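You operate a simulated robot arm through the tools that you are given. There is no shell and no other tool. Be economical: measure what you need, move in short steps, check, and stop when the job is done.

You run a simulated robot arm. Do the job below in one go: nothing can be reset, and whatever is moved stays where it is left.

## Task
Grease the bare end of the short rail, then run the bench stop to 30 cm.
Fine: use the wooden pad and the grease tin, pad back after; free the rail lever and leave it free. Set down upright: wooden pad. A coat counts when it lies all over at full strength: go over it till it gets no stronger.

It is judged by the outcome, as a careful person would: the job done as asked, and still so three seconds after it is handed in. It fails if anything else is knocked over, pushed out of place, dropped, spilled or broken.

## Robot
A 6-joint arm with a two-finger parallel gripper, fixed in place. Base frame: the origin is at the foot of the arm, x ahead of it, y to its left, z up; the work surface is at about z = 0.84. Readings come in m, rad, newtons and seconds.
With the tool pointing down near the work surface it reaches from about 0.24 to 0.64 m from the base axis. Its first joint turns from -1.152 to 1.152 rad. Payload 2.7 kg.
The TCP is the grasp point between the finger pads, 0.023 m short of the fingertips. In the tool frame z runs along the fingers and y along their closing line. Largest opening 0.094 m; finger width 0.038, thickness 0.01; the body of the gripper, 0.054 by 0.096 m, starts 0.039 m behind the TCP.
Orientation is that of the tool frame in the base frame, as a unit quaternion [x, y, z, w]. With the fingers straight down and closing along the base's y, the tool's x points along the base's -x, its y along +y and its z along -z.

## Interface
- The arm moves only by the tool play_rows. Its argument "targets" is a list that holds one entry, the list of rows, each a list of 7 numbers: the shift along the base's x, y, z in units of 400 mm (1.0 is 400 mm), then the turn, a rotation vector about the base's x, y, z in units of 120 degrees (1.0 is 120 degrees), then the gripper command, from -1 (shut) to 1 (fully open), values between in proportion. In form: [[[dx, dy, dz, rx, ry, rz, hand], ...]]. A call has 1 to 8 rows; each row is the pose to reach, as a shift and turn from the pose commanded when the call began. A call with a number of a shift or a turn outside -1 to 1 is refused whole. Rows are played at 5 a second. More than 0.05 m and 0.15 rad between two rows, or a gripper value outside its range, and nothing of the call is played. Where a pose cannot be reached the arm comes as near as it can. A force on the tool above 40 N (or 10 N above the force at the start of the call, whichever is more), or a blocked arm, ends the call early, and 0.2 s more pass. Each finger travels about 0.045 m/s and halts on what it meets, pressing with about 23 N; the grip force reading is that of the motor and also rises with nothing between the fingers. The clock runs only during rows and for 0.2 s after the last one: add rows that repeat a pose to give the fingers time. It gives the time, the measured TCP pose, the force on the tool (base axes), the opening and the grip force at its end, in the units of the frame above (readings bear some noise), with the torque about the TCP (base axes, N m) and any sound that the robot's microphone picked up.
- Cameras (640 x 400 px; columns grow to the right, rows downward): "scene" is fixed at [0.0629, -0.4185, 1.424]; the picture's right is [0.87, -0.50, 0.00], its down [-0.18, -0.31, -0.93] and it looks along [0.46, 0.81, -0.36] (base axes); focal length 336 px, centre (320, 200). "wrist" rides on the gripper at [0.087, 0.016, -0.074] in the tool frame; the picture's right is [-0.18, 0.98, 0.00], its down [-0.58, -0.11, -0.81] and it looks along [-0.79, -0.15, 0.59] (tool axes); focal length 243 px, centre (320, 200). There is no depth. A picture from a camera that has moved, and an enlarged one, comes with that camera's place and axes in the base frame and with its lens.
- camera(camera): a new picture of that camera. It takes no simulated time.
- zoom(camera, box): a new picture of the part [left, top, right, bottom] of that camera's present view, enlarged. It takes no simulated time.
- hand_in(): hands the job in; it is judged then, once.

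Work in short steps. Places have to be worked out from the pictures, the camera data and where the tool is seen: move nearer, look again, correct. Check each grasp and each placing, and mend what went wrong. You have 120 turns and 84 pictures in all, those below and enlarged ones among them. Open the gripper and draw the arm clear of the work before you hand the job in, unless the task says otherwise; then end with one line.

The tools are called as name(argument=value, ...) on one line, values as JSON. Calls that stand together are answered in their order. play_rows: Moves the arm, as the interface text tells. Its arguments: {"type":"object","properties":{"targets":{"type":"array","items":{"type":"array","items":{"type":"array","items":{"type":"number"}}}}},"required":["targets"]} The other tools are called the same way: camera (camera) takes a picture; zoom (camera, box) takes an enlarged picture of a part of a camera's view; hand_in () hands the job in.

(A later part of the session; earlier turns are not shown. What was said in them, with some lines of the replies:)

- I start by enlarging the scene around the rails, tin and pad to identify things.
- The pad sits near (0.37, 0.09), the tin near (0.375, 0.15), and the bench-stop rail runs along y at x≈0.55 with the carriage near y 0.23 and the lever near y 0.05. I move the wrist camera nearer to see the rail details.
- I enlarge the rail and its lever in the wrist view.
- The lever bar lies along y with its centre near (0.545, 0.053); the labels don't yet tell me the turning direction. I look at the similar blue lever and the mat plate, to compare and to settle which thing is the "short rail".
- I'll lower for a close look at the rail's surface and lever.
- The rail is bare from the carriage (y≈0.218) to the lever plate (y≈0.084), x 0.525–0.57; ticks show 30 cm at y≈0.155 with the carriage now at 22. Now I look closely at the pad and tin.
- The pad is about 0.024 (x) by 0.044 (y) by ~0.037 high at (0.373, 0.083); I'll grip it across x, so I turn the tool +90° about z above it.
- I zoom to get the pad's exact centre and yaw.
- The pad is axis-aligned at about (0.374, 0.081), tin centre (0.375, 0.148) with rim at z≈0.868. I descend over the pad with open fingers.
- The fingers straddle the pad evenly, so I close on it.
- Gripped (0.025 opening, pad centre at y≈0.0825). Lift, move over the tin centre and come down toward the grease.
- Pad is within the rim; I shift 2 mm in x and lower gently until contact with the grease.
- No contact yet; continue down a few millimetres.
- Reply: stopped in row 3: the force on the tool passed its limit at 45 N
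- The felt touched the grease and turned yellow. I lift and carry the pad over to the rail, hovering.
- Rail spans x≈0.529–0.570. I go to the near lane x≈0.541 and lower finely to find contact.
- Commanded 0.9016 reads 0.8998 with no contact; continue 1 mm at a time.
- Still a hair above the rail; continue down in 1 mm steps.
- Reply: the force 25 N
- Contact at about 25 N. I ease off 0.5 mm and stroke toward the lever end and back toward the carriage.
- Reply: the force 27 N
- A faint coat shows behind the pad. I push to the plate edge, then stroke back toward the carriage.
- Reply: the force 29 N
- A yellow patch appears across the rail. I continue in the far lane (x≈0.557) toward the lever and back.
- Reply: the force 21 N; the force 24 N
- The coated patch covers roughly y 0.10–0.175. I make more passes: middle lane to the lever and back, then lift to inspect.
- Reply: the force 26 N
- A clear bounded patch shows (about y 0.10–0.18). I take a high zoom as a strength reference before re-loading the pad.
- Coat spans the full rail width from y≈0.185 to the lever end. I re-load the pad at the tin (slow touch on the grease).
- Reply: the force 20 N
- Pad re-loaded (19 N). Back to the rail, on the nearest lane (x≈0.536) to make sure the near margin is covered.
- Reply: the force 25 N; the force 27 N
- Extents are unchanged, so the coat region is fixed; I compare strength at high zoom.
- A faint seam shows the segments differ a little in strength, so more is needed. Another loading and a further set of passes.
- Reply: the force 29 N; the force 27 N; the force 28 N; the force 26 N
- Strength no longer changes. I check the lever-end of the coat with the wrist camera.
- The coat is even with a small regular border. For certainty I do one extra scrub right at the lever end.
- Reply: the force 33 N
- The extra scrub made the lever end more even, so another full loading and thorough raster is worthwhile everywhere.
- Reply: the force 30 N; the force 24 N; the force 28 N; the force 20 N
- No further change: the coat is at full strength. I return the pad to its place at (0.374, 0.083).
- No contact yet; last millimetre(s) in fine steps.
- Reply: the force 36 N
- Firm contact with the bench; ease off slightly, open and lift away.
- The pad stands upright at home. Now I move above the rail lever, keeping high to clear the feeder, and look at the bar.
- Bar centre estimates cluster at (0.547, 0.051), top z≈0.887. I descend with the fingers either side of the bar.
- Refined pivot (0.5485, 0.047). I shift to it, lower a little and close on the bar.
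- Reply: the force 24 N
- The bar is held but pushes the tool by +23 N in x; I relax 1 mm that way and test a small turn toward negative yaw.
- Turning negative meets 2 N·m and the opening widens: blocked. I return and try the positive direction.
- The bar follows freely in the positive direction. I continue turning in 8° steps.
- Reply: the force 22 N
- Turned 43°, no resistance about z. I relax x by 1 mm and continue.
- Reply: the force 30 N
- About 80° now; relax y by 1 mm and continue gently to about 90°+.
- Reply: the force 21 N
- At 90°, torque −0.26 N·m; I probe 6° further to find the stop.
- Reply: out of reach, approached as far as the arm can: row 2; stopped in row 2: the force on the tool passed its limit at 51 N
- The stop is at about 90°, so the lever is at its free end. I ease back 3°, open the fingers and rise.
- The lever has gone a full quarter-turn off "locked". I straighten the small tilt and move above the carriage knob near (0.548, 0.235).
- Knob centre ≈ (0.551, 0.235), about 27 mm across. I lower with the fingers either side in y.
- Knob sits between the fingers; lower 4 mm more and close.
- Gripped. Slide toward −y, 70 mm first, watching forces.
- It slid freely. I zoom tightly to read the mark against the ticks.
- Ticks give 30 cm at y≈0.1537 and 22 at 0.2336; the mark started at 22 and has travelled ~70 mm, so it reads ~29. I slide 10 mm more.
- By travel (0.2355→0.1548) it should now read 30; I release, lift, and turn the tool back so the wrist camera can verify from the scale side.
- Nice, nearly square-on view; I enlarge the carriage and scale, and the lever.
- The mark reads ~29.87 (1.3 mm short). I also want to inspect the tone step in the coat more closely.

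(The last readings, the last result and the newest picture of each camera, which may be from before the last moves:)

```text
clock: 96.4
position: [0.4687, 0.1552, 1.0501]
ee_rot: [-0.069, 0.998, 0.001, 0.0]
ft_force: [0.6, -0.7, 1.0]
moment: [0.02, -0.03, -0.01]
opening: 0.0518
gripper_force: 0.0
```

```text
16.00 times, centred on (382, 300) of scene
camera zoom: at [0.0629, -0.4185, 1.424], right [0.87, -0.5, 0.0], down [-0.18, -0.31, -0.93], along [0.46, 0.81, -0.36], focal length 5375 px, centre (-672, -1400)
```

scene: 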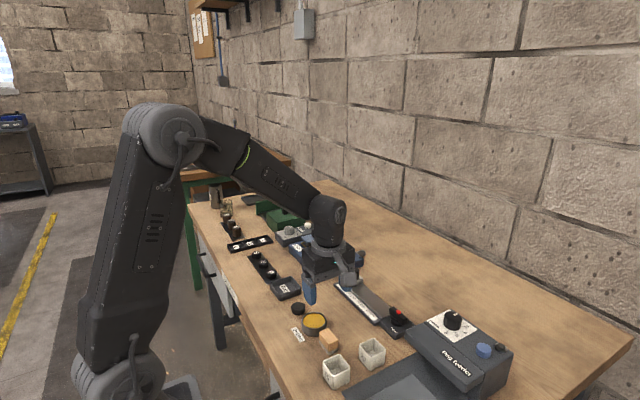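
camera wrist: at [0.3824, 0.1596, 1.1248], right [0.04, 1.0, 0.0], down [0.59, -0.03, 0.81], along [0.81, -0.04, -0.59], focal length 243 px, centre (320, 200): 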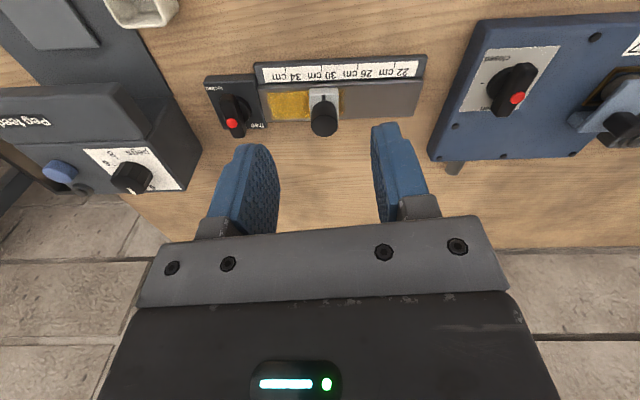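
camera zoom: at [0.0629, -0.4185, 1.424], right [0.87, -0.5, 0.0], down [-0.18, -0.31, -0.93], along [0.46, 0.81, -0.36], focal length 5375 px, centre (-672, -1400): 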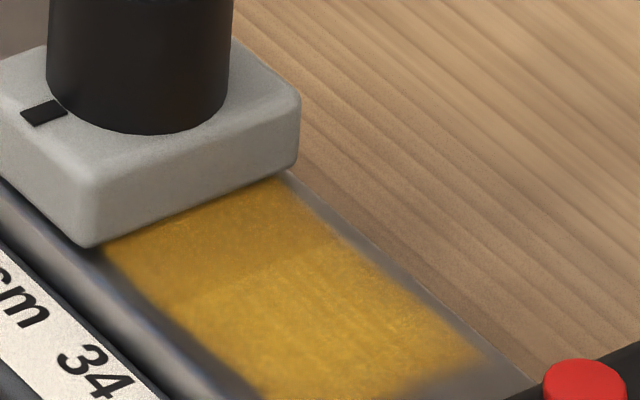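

A tone step at y≈0.12 makes me unsure the lever-end third is at full strength. I'll run the stop back out of the way and grease once more with the pad turned crosswise, then run to 30 again. First I straighten the yaw and go back onto the knob.

play_rows(targets=[[[0.1, 0, 0, 0, 0, -0.034, 0.1], [0.2, 0, 0, 0, 0, -0.0686, 0.1], [0.2, 0, -0.1, 0, 0, -0.0686, 0.1], [0.2, 0, -0.2, 0, 0, -0.0686, 0.1], [0.2, 0, -0.3, 0, 0, -0.0686, 0.1], [0.2, 0, -0.34, 0, 0, -0.0686, 0.1], [0.2, 0, -0.36, 0, 0, -0.0686, 0.1], [0.2, 0, -0.36, 0, 0, -0.0686, 0.1]]])

play_rows(targets=[[[0, 0, 0, 0, 0, 0, -0.3], [0, 0, 0, 0, 0, 0, -1], [0, 0, 0, 0, 0, 0, -1], [0, 0, 0, 0, 0, 0, -1], [0, 0, 0, 0, 0, 0, -1]]])

```text
clock: 98.2
position: [0.5514, 0.1545, 0.9056]
ee_rot: [0.001, 1.0, 0.001, -0.001]
ft_force: [0.2, 0.4, 0.0]
moment: [-0.01, -0.02, 0.01]
opening: 0.0518
gripper_force: 0.0
```

```text
clock: 99.4
position: [0.5497, 0.1556, 0.9067]
ee_rot: [0.0, 1.0, 0.002, 0.0]
ft_force: [0.2, 0.0, -1.4]
moment: [-0.42, -0.19, 0.0]
opening: 0.0298
gripper_force: 45.2
```

Gripped again; slide back 80 mm to 22, then release and rise.

play_rows(targets=[[[0, 0.03, 0, 0, 0, 0, -1], [0, 0.06, 0, 0, 0, 0, -1], [0, 0.09, 0, 0, 0, 0, -1], [0, 0.12, 0, 0, 0, 0, -1], [0, 0.15, 0, 0, 0, 0, -1], [0, 0.18, 0, 0, 0, 0, -1], [0, 0.2, 0, 0, 0, 0, -1], [0, 0.2, 0, 0, 0, 0, -1]]])

play_rows(targets=[[[0, 0, 0, 0, 0, 0, -0.35], [0, 0, 0, 0, 0, 0, 0.05], [0, 0, 0, 0, 0, 0, 0.05], [0, 0, 0, 0, 0, 0, 0.05], [0, 0, 0.06, 0, 0, 0, 0.05], [0, 0, 0.16, 0, 0, 0, 0.05], [0, 0, 0.26, 0, 0, 0, 0.05]]])

play_rows(targets=[[[-0.08, -0.06, 0, 0, 0, 0.0682, 0.3], [-0.16, -0.12, 0, 0, 0, 0.1364, 0.3], [-0.24, -0.18, 0, 0, 0, 0.2046, 0.3], [-0.32, -0.24, 0, 0, 0, 0.2728, 0.3], [-0.4, -0.3, 0, 0, 0, 0.341, 0.3], [-0.44, -0.36, 0, 0, 0, 0.4092, 0.3], [-0.44, -0.38, 0, 0, 0, 0.4774, 0.3], [-0.44, -0.38, 0, 0, 0, 0.5456, 0.3]]])

play_rows(targets=[[[0, 0, 0, 0, 0, 0.0682, 0.3], [0, 0, 0, 0, 0, 0.1364, 0.3], [0, 0, 0, 0, 0, 0.2044, 0.3], [0, 0, 0, 0, 0, 0.2044, 0.3]]])

zoom(camera="scene", box=[300, 250, 420, 370])

```text
clock: 101.2
position: [0.5513, 0.233, 0.9069]
ee_rot: [0.001, 1.0, 0.001, 0.001]
ft_force: [7.7, -1.8, -3.5]
moment: [-0.46, 0.67, -0.22]
opening: 0.0295
gripper_force: 45.3
```

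```text
clock: 102.8
position: [0.5493, 0.2354, 1.0101]
ee_rot: [0.001, 1.0, 0.001, 0.0]
ft_force: [0.0, 1.0, 0.2]
moment: [-0.03, 0.02, -0.01]
opening: 0.0491
gripper_force: 0.0
```

```text
clock: 104.6
position: [0.3735, 0.0848, 1.0111]
ee_rot: [-0.54, 0.842, 0.001, 0.0]
ft_force: [0.1, -0.2, -0.5]
moment: [-0.02, 0.01, 0.0]
opening: 0.0611
gripper_force: 0.0
```

```text
clock: 105.6
position: [0.3733, 0.0829, 1.0112]
ee_rot: [-0.707, 0.707, 0.001, 0.0]
ft_force: [0.1, 0.4, -0.4]
moment: [0.05, -0.02, -0.03]
opening: 0.061
gripper_force: 0.1
```

```text
3.33 times, centred on (360, 310) of scene
camera zoom: at [0.0629, -0.4185, 1.424], right [0.87, -0.5, 0.0], down [-0.18, -0.31, -0.93], along [0.46, 0.81, -0.36], focal length 1120 px, centre (187, -167)
```

zoom: 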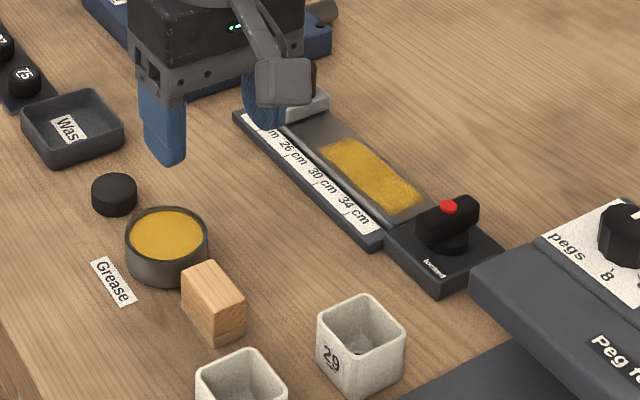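

Stop is back out of the way and the pad is where I left it. Descend, grip, lift and dip in the tin as before.

play_rows(targets=[[[0, 0, -0.1, 0, 0, 0, 0.3], [0, 0, -0.2, 0, 0, 0, 0.3], [0, 0, -0.28, 0, 0, 0, 0.3], [0, 0, -0.33, 0, 0, 0, 0.3], [0, 0, -0.33, 0, 0, 0, -1], [0, 0, -0.33, 0, 0, 0, -1], [0, 0, -0.33, 0, 0, 0, -1], [0, 0, -0.33, 0, 0, 0, -1]]])

play_rows(targets=[[[0, 0, 0.07, 0, 0, 0, -1], [0, 0, 0.15, 0, 0, 0, -1], [-0.002, 0.08, 0.15, 0, 0, 0, -1], [-0.002, 0.1615, 0.15, 0, 0, 0, -1], [-0.002, 0.1615, 0.09, 0, 0, 0, -1], [-0.002, 0.1615, 0.07, 0, 0, 0, -1], [-0.002, 0.1615, 0.0625, 0, 0, 0, -1]]])

play_rows(targets=[[[0, 0, -0.0025, 0, 0, 0, -1], [0, 0, -0.005, 0, 0, 0, -1], [0, 0, -0.0075, 0, 0, 0, -1], [0, 0, -0.01, 0, 0, 0, -1], [0, 0, -0.0115, 0, 0, 0, -1], [0, 0, -0.0115, 0, 0, 0, -1]]])

```text
clock: 107.4
position: [0.375, 0.0842, 0.8793]
ee_rot: [-0.706, 0.708, 0.001, -0.001]
ft_force: [-0.2, 0.6, 0.1]
moment: [-0.02, 0.01, 0.0]
opening: 0.0248
gripper_force: 23.3
```

```text
clock: 109.0
position: [0.3753, 0.1485, 0.904]
ee_rot: [-0.706, 0.708, 0.0, -0.001]
ft_force: [0.5, -0.6, -0.6]
moment: [-0.01, 0.01, 0.01]
opening: 0.0248
gripper_force: 22.9
```

```text
clock: 110.4
position: [0.3746, 0.1491, 0.8995]
ee_rot: [-0.707, 0.708, 0.0, 0.002]
ft_force: [-0.9, 1.6, 20.8]
moment: [0.0, 0.05, -0.02]
opening: 0.0248
gripper_force: 23.3
```

Loaded (21 N). Lift and carry to the rail while turning the pad crosswise (−90°).

play_rows(targets=[[[0, 0, 0.08, 0, 0, 0, -1], [0, 0, 0.15, 0, 0, -0.0682, -1], [0.08, 0, 0.15, 0, 0, -0.1364, -1], [0.16, 0, 0.15, 0, 0, -0.2046, -1], [0.24, 0, 0.15, 0, 0, -0.2728, -1], [0.32, 0, 0.15, 0, 0, -0.341, -1], [0.4, 0, 0.15, 0, 0, -0.4092, -1], [0.438, 0, 0.15, 0, 0, -0.4774, -1]]])

play_rows(targets=[[[0, -0.02, 0, 0, 0, -0.0682, -1], [0, -0.05, 0, 0, 0, -0.1364, -1], [0, -0.08, 0, 0, 0, -0.2046, -1], [0, -0.08, 0, 0, 0, -0.2726, -1], [0, -0.08, -0.06, 0, 0, -0.2726, -1], [0, -0.08, -0.12, 0, 0, -0.2726, -1], [0, -0.08, -0.14, 0, 0, -0.2726, -1], [0, -0.08, -0.14, 0, 0, -0.2726, -1]]])

camera(camera="wrist")

```text
clock: 112.2
position: [0.5484, 0.148, 0.9574]
ee_rot: [-0.278, 0.96, 0.001, 0.0]
ft_force: [-0.1, -0.3, -0.4]
moment: [0.01, 0.01, 0.02]
opening: 0.0248
gripper_force: 23.0
```

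```text
clock: 114.0
position: [0.5492, 0.1182, 0.9036]
ee_rot: [0.001, 1.0, 0.0, 0.0]
ft_force: [0.0, -1.3, -0.2]
moment: [0.01, 0.0, 0.03]
opening: 0.0253
gripper_force: 22.5
```

```text
13 pictures are left
camera wrist: at [0.4633, 0.1348, 0.9779], right [0.19, 0.98, 0.0], down [0.58, -0.11, 0.81], along [0.79, -0.15, -0.59], focal length 243 px, centre (320, 200)
```

wrist: 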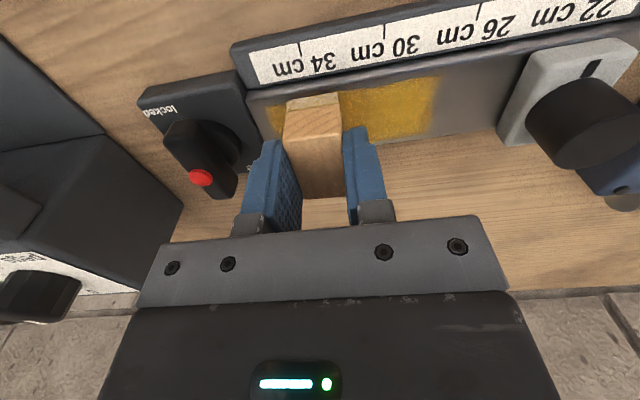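

Pad is square across the rail. Lower to contact in 1 mm steps.

play_rows(targets=[[[0, 0, -0.01, 0, 0, 0, -1], [0, 0, -0.015, 0, 0, 0, -1], [0, 0, -0.0175, 0, 0, 0, -1], [0, 0, -0.02, 0, 0, 0, -1], [0, 0, -0.02, 0, 0, 0, -1]]])

```text
clock: 115.2
position: [0.5495, 0.1159, 0.8971]
ee_rot: [0.002, 1.0, 0.001, 0.001]
ft_force: [-2.4, -0.8, 6.3]
moment: [0.0, 0.13, 0.0]
opening: 0.0251
gripper_force: 23.2
```

Touching at 6 N; press 1 mm more and scrub the lever end back and forth, then long strokes.

play_rows(targets=[[[0, -0.01, -0.0025, 0, 0, 0, -1], [0, -0.03, -0.0025, 0, 0, 0, -1], [0, -0.046, -0.0025, 0, 0, 0, -1], [0, -0.02, -0.0025, 0, 0, 0, -1], [0, 0.01, -0.0025, 0, 0, 0, -1], [0, -0.02, -0.0025, 0, 0, 0, -1], [0, -0.046, -0.0025, 0, 0, 0, -1], [0, -0.046, -0.0025, 0, 0, 0, -1]]])

play_rows(targets=[[[0, 0.03, 0, 0, 0, 0, -1], [0, 0.06, 0, 0, 0, 0, -1], [0, 0.09, 0, 0, 0, 0, -1], [0, 0.12, 0, 0, 0, 0, -1], [0, 0.15, 0, 0, 0, 0, -1], [0, 0.18, 0, 0, 0, 0, -1], [0, 0.21, 0, 0, 0, 0, -1], [0, 0.18, 0, 0, 0, 0, -1]]])

play_rows(targets=[[[0, 0.03, 0, 0, 0, 0, -1], [0, 0, 0, 0, 0, 0, -1], [0, -0.03, 0, 0, 0, 0, -1], [0, -0.06, 0, 0, 0, 0, -1], [0, -0.09, 0, 0, 0, 0, -1], [0, -0.12, 0, 0, 0, 0, -1], [0, -0.15, 0, 0, 0, 0, -1], [0, -0.179, 0, 0, 0, 0, -1]]])

play_rows(targets=[[[0, 0.04, 0, 0, 0, 0, -1], [0, 0.08, 0, 0, 0, 0, -1], [0, 0.12, 0, 0, 0, 0, -1], [0, 0.16, 0, 0, 0, 0, -1], [0, 0.2, 0, 0, 0, 0, -1], [0, 0.2, 0.1, 0, 0, 0, -1], [0, 0.2, 0.18, 0, 0, 0, -1], [0, 0.2, 0.18, 0, 0, 0, -1]]])

zoom(camera="scene", box=[358, 282, 402, 315])

```text
clock: 117.0
position: [0.5496, 0.0986, 0.8955]
ee_rot: [0.001, 1.0, 0.0, 0.001]
ft_force: [0.2, 6.9, 17.7]
moment: [0.18, -0.05, 0.05]
opening: 0.0248
gripper_force: 23.3
```

```text
clock: 118.8
position: [0.5491, 0.1727, 0.8949]
ee_rot: [0.0, 1.0, 0.002, 0.003]
ft_force: [-1.5, 9.1, 23.0]
moment: [0.24, 0.19, -0.03]
opening: 0.025
gripper_force: 22.3
```

```text
clock: 120.6
position: [0.5501, 0.0978, 0.8954]
ee_rot: [0.001, 1.0, 0.001, 0.003]
ft_force: [0.4, 7.8, 20.5]
moment: [0.21, 0.08, -0.06]
opening: 0.0251
gripper_force: 22.9
```

```text
clock: 122.4
position: [0.5506, 0.1791, 0.9659]
ee_rot: [0.001, 1.0, 0.0, -0.001]
ft_force: [0.8, -0.2, -1.2]
moment: [0.02, 0.02, -0.01]
opening: 0.025
gripper_force: 22.7
```

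```text
12.12 times, centred on (380, 298) of scene
camera zoom: at [0.0629, -0.4185, 1.424], right [0.87, -0.5, 0.0], down [-0.18, -0.31, -0.93], along [0.46, 0.81, -0.36], focal length 4072 px, centre (-407, -994)
```

zoom: 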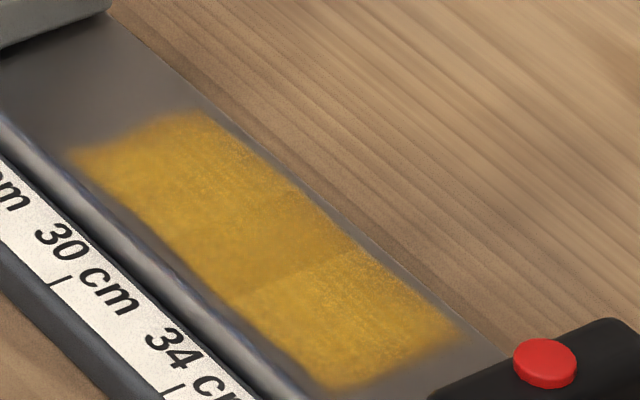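

Tone unchanged, and the pattern is a repeating texture with a tile seam, so the coat is saturated. I bring the pad home, turning it back +90°.

play_rows(targets=[[[-0.06, -0.03, 0, 0, 0, 0.0682, -1], [-0.12, -0.06, 0, 0, 0, 0.1364, -1], [-0.18, -0.09, 0, 0, 0, 0.2046, -1], [-0.24, -0.12, 0, 0, 0, 0.2728, -1], [-0.3, -0.15, 0, 0, 0, 0.341, -1], [-0.36, -0.18, 0, 0, 0, 0.4092, -1], [-0.42, -0.21, 0, 0, 0, 0.4774, -1], [-0.436, -0.236, 0, 0, 0, 0.5456, -1]]])

play_rows(targets=[[[0, 0, 0, 0, 0, 0.0682, -1], [0, 0, 0, 0, 0, 0.1364, -1], [0, 0, 0, 0, 0, 0.2044, -1], [0, 0, -0.08, 0, 0, 0.2044, -1], [0, 0, -0.16, 0, 0, 0.2044, -1], [0, 0, -0.2, 0, 0, 0.2044, -1], [0, 0, -0.21, 0, 0, 0.2044, -1], [0, 0, -0.215, 0, 0, 0.2044, -1]]])

play_rows(targets=[[[0, 0, -0.002, 0, 0, 0, -1], [0, 0, -0.004, 0, 0, 0, -1], [0, 0, -0.005, 0, 0, 0, -1], [0, 0, -0.005, 0, 0, 0, -1]]])

```text
clock: 124.2
position: [0.3749, 0.0813, 0.9666]
ee_rot: [-0.541, 0.841, 0.0, 0.0]
ft_force: [-0.5, -0.7, -1.7]
moment: [0.03, 0.0, 0.03]
opening: 0.025
gripper_force: 22.9
```

```text
clock: 126.0
position: [0.3748, 0.0831, 0.8802]
ee_rot: [0.707, -0.707, 0.0, 0.0]
ft_force: [-0.4, 0.2, -0.2]
moment: [-0.02, 0.0, -0.02]
opening: 0.0249
gripper_force: 23.2
```

```text
clock: 127.0
position: [0.3746, 0.084, 0.8776]
ee_rot: [-0.707, 0.707, 0.001, 0.0]
ft_force: [-0.4, 0.8, -0.3]
moment: [-0.01, 0.0, 0.0]
opening: 0.0249
gripper_force: 23.2
```

No contact force yet at 0.8776; a touch further, then release and rise.

play_rows(targets=[[[0, 0, -0.0015, 0, 0, 0, -1], [0, 0, -0.003, 0, 0, 0, -1], [0, 0, -0.003, 0, 0, 0, -1]]])

```text
clock: 127.8
position: [0.374, 0.0839, 0.8779]
ee_rot: [-0.706, 0.708, 0.0, 0.001]
ft_force: [-3.9, 1.1, 12.5]
moment: [0.08, 0.12, -0.03]
opening: 0.025
gripper_force: 22.7
```

Contact at 12 N: release and rise.

play_rows(targets=[[[0, 0, 0, 0, 0, 0, -0.3], [0, 0, 0, 0, 0, 0, 0.0], [0, 0, 0, 0, 0, 0, 0.2], [0, 0, 0, 0, 0, 0, 0.2], [0, 0, 0.06, 0, 0, 0, 0.2], [0, 0, 0.16, 0, 0, 0, 0.2], [0, 0, 0.26, 0, 0, 0, 0.2], [0, 0, 0.33, 0, 0, 0, 0.2]]])

zoom(camera="scene", box=[290, 240, 420, 370])

```text
clock: 129.6
position: [0.375, 0.0831, 1.0086]
ee_rot: [-0.706, 0.708, 0.0, -0.001]
ft_force: [0.7, -0.6, 0.1]
moment: [0.01, -0.03, -0.03]
opening: 0.0565
gripper_force: 0.0
```

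```text
3.08 times, centred on (355, 305) of scene
camera zoom: at [0.0629, -0.4185, 1.424], right [0.87, -0.5, 0.0], down [-0.18, -0.31, -0.93], along [0.46, 0.81, -0.36], focal length 1034 px, centre (212, -123)
```

zoom: 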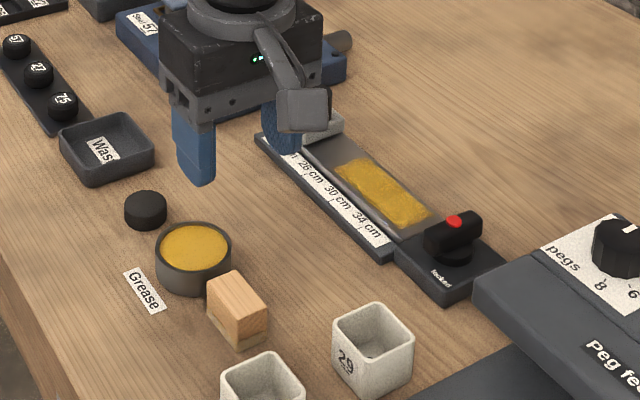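

Pad is home and upright. Back to the carriage knob with yaw returned to 0°.

play_rows(targets=[[[0.06, 0.04, 0, 0, 0, -0.0682, 0.1], [0.12, 0.09, 0, 0, 0, -0.1364, 0.1], [0.18, 0.14, 0, 0, 0, -0.2046, 0.1], [0.24, 0.19, 0, 0, 0, -0.2728, 0.1], [0.3, 0.24, 0, 0, 0, -0.341, 0.1], [0.36, 0.29, 0, 0, 0, -0.4092, 0.1], [0.42, 0.34, 0, 0, 0, -0.4774, 0.1], [0.439, 0.38, 0, 0, 0, -0.5456, 0.1]]])

play_rows(targets=[[[0, 0, 0, 0, 0, -0.0682, 0.05], [0, 0, 0, 0, 0, -0.1364, 0.05], [0, 0, 0, 0, 0, -0.2044, 0.05], [0, 0, -0.1, 0, 0, -0.2044, 0.05], [0, 0, -0.19, 0, 0, -0.2044, 0.05], [0, 0, -0.24, 0, 0, -0.2044, 0.05], [0, 0, -0.255, 0, 0, -0.2044, 0.05], [0, 0, -0.255, 0, 0, -0.2044, 0.05]]])

play_rows(targets=[[[0, 0, 0, 0, 0, 0, -0.3], [0, 0, 0, 0, 0, 0, -1], [0, 0, 0, 0, 0, 0, -1], [0, 0, 0, 0, 0, 0, -1], [0, 0, 0, 0, 0, 0, -1]]])

```text
clock: 131.4
position: [0.5504, 0.2352, 1.0107]
ee_rot: [-0.211, 0.978, 0.001, -0.001]
ft_force: [0.6, -0.4, -0.3]
moment: [0.01, -0.01, -0.01]
opening: 0.0521
gripper_force: 0.1
```

```text
clock: 133.2
position: [0.5513, 0.2361, 0.9068]
ee_rot: [0.0, 1.0, 0.002, 0.0]
ft_force: [-0.1, 0.6, -0.2]
moment: [0.01, -0.02, 0.05]
opening: 0.0494
gripper_force: 0.0
```

```text
clock: 134.4
position: [0.5495, 0.2346, 0.9081]
ee_rot: [0.001, 1.0, 0.0, 0.0]
ft_force: [0.0, -10.1, 0.4]
moment: [-0.6, 0.29, -0.09]
opening: 0.0291
gripper_force: 44.6
```

Gripped. Slide to y=0.1536 (1.3 mm beyond the earlier 29.87 position) for 30 cm.

play_rows(targets=[[[0, -0.03, 0, 0, 0, 0, -1], [0, -0.06, 0, 0, 0, 0, -1], [0, -0.09, 0, 0, 0, 0, -1], [0, -0.12, 0, 0, 0, 0, -1], [0, -0.15, 0, 0, 0, 0, -1], [0, -0.18, 0, 0, 0, 0, -1], [0, -0.2037, 0, 0, 0, 0, -1], [0, -0.2037, 0, 0, 0, 0, -1]]])

play_rows(targets=[[[0, 0, 0, 0, 0, 0, -1], [0, 0, 0, 0, 0, 0, -0.35], [0, 0, 0, 0, 0, 0, 0.05], [0, 0, 0, 0, 0, 0, 0.1], [0, 0, 0, 0, 0, 0, 0.1], [0, 0, 0.06, 0, 0, 0, 0.1], [0, 0, 0.16, 0, 0, 0, 0.1], [0, 0, 0.28, 0, 0, 0, 0.1]]])

play_rows(targets=[[[-0.05, 0, 0.04, 0, 0, 0.034, 0.1], [-0.1, 0, 0.08, 0, 0, 0.068, 0.1], [-0.15, 0, 0.08, 0, 0, 0.068, 0.1], [-0.2, 0, 0.08, 0, 0, 0.068, 0.1], [-0.2, 0, 0.08, 0, 0, 0.068, 0.1]]])

zoom(camera="wrist", box=[285, 55, 365, 145])

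```text
clock: 136.2
position: [0.5509, 0.1527, 0.9075]
ee_rot: [0.001, 1.0, 0.0, 0.0]
ft_force: [6.5, 0.9, -10.6]
moment: [-0.38, -0.77, 0.14]
opening: 0.0293
gripper_force: 44.9
```

```text
clock: 138.0
position: [0.5497, 0.1521, 1.0183]
ee_rot: [0.001, 1.0, 0.001, -0.001]
ft_force: [-0.5, -0.9, -0.9]
moment: [-0.01, 0.01, -0.01]
opening: 0.0518
gripper_force: 0.1
```

```text
clock: 139.2
position: [0.4696, 0.1537, 1.0499]
ee_rot: [-0.071, 0.997, 0.002, 0.001]
ft_force: [0.0, -1.1, -0.3]
moment: [-0.01, -0.02, 0.01]
opening: 0.052
gripper_force: 0.0
```

```text
4.44 times, centred on (325, 100) of wrist
camera zoom: at [0.3834, 0.1576, 1.124], right [0.04, 1.0, 0.0], down [0.59, -0.03, 0.81], along [0.81, -0.03, -0.59], focal length 1078 px, centre (298, 644)
```

zoom: 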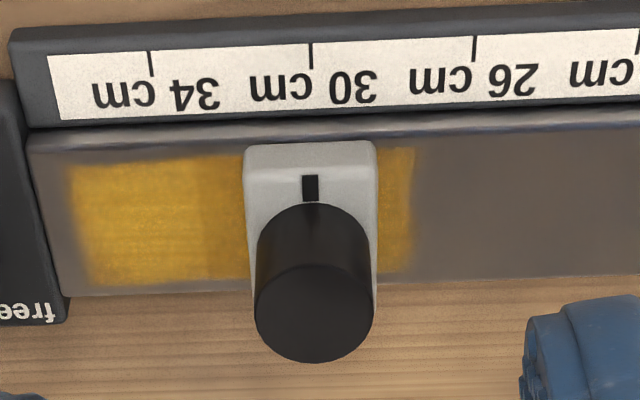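

The mark now stands at 30 within about 1 mm and the lever is free. I draw the arm clear and take a last overall look.

play_rows(targets=[[[-0.06, 0.03, 0.08, 0, 0, 0, 0.5], [-0.12, 0.06, 0.16, 0, 0, 0, 0.9], [-0.18, 0.1, 0.24, 0, 0, 0, 1], [-0.24, 0.15, 0.32, 0, 0, 0, 1], [-0.29, 0.2, 0.4, 0, 0, 0, 1], [-0.29, 0.2, 0.4, 0, 0, 0, 1]]])

camera(camera="scene")

zoom(camera="scene", box=[270, 230, 430, 390])

```text
clock: 140.6
position: [0.3542, 0.2324, 1.2118]
ee_rot: [-0.07, 0.998, 0.001, 0.0]
ft_force: [0.4, -0.5, -0.1]
moment: [0.05, -0.01, 0.02]
opening: 0.0939
gripper_force: 0.0
```

```text
9 pictures are left
```

scene: 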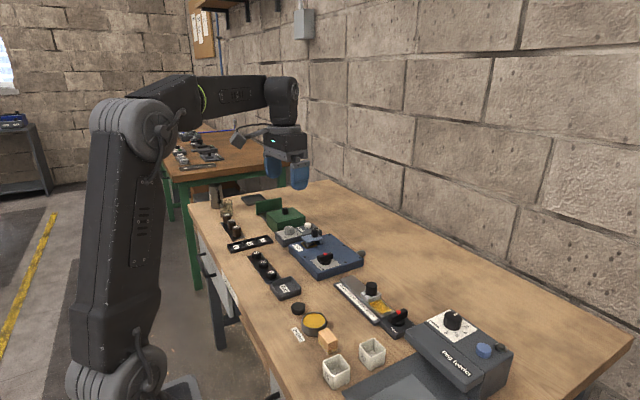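

```text
2.50 times, centred on (350, 310) of scene
camera zoom: at [0.0629, -0.4185, 1.424], right [0.87, -0.5, 0.0], down [-0.18, -0.31, -0.93], along [0.46, 0.81, -0.36], focal length 840 px, centre (245, -75)
```

zoom: 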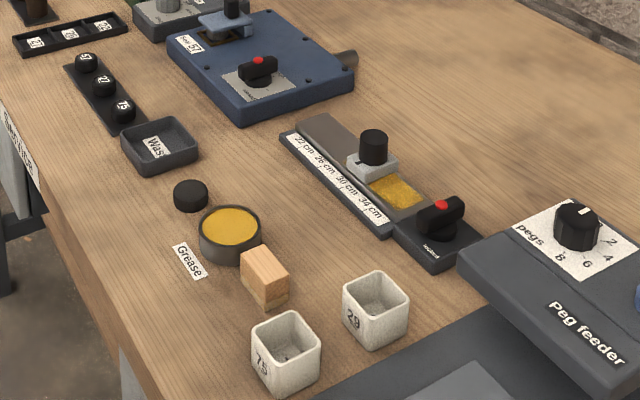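

Everything is in place: rail greased, lever free, stop at 30 cm, pad upright at home, arm clear. Handing in.

hand_in()

```text
The job is handed in.
```

The short rail's bare end is greased until it got no stronger, the lever is left free, the bench stop reads 30 cm (within about 1 mm), and the wooden pad is back upright in its place.
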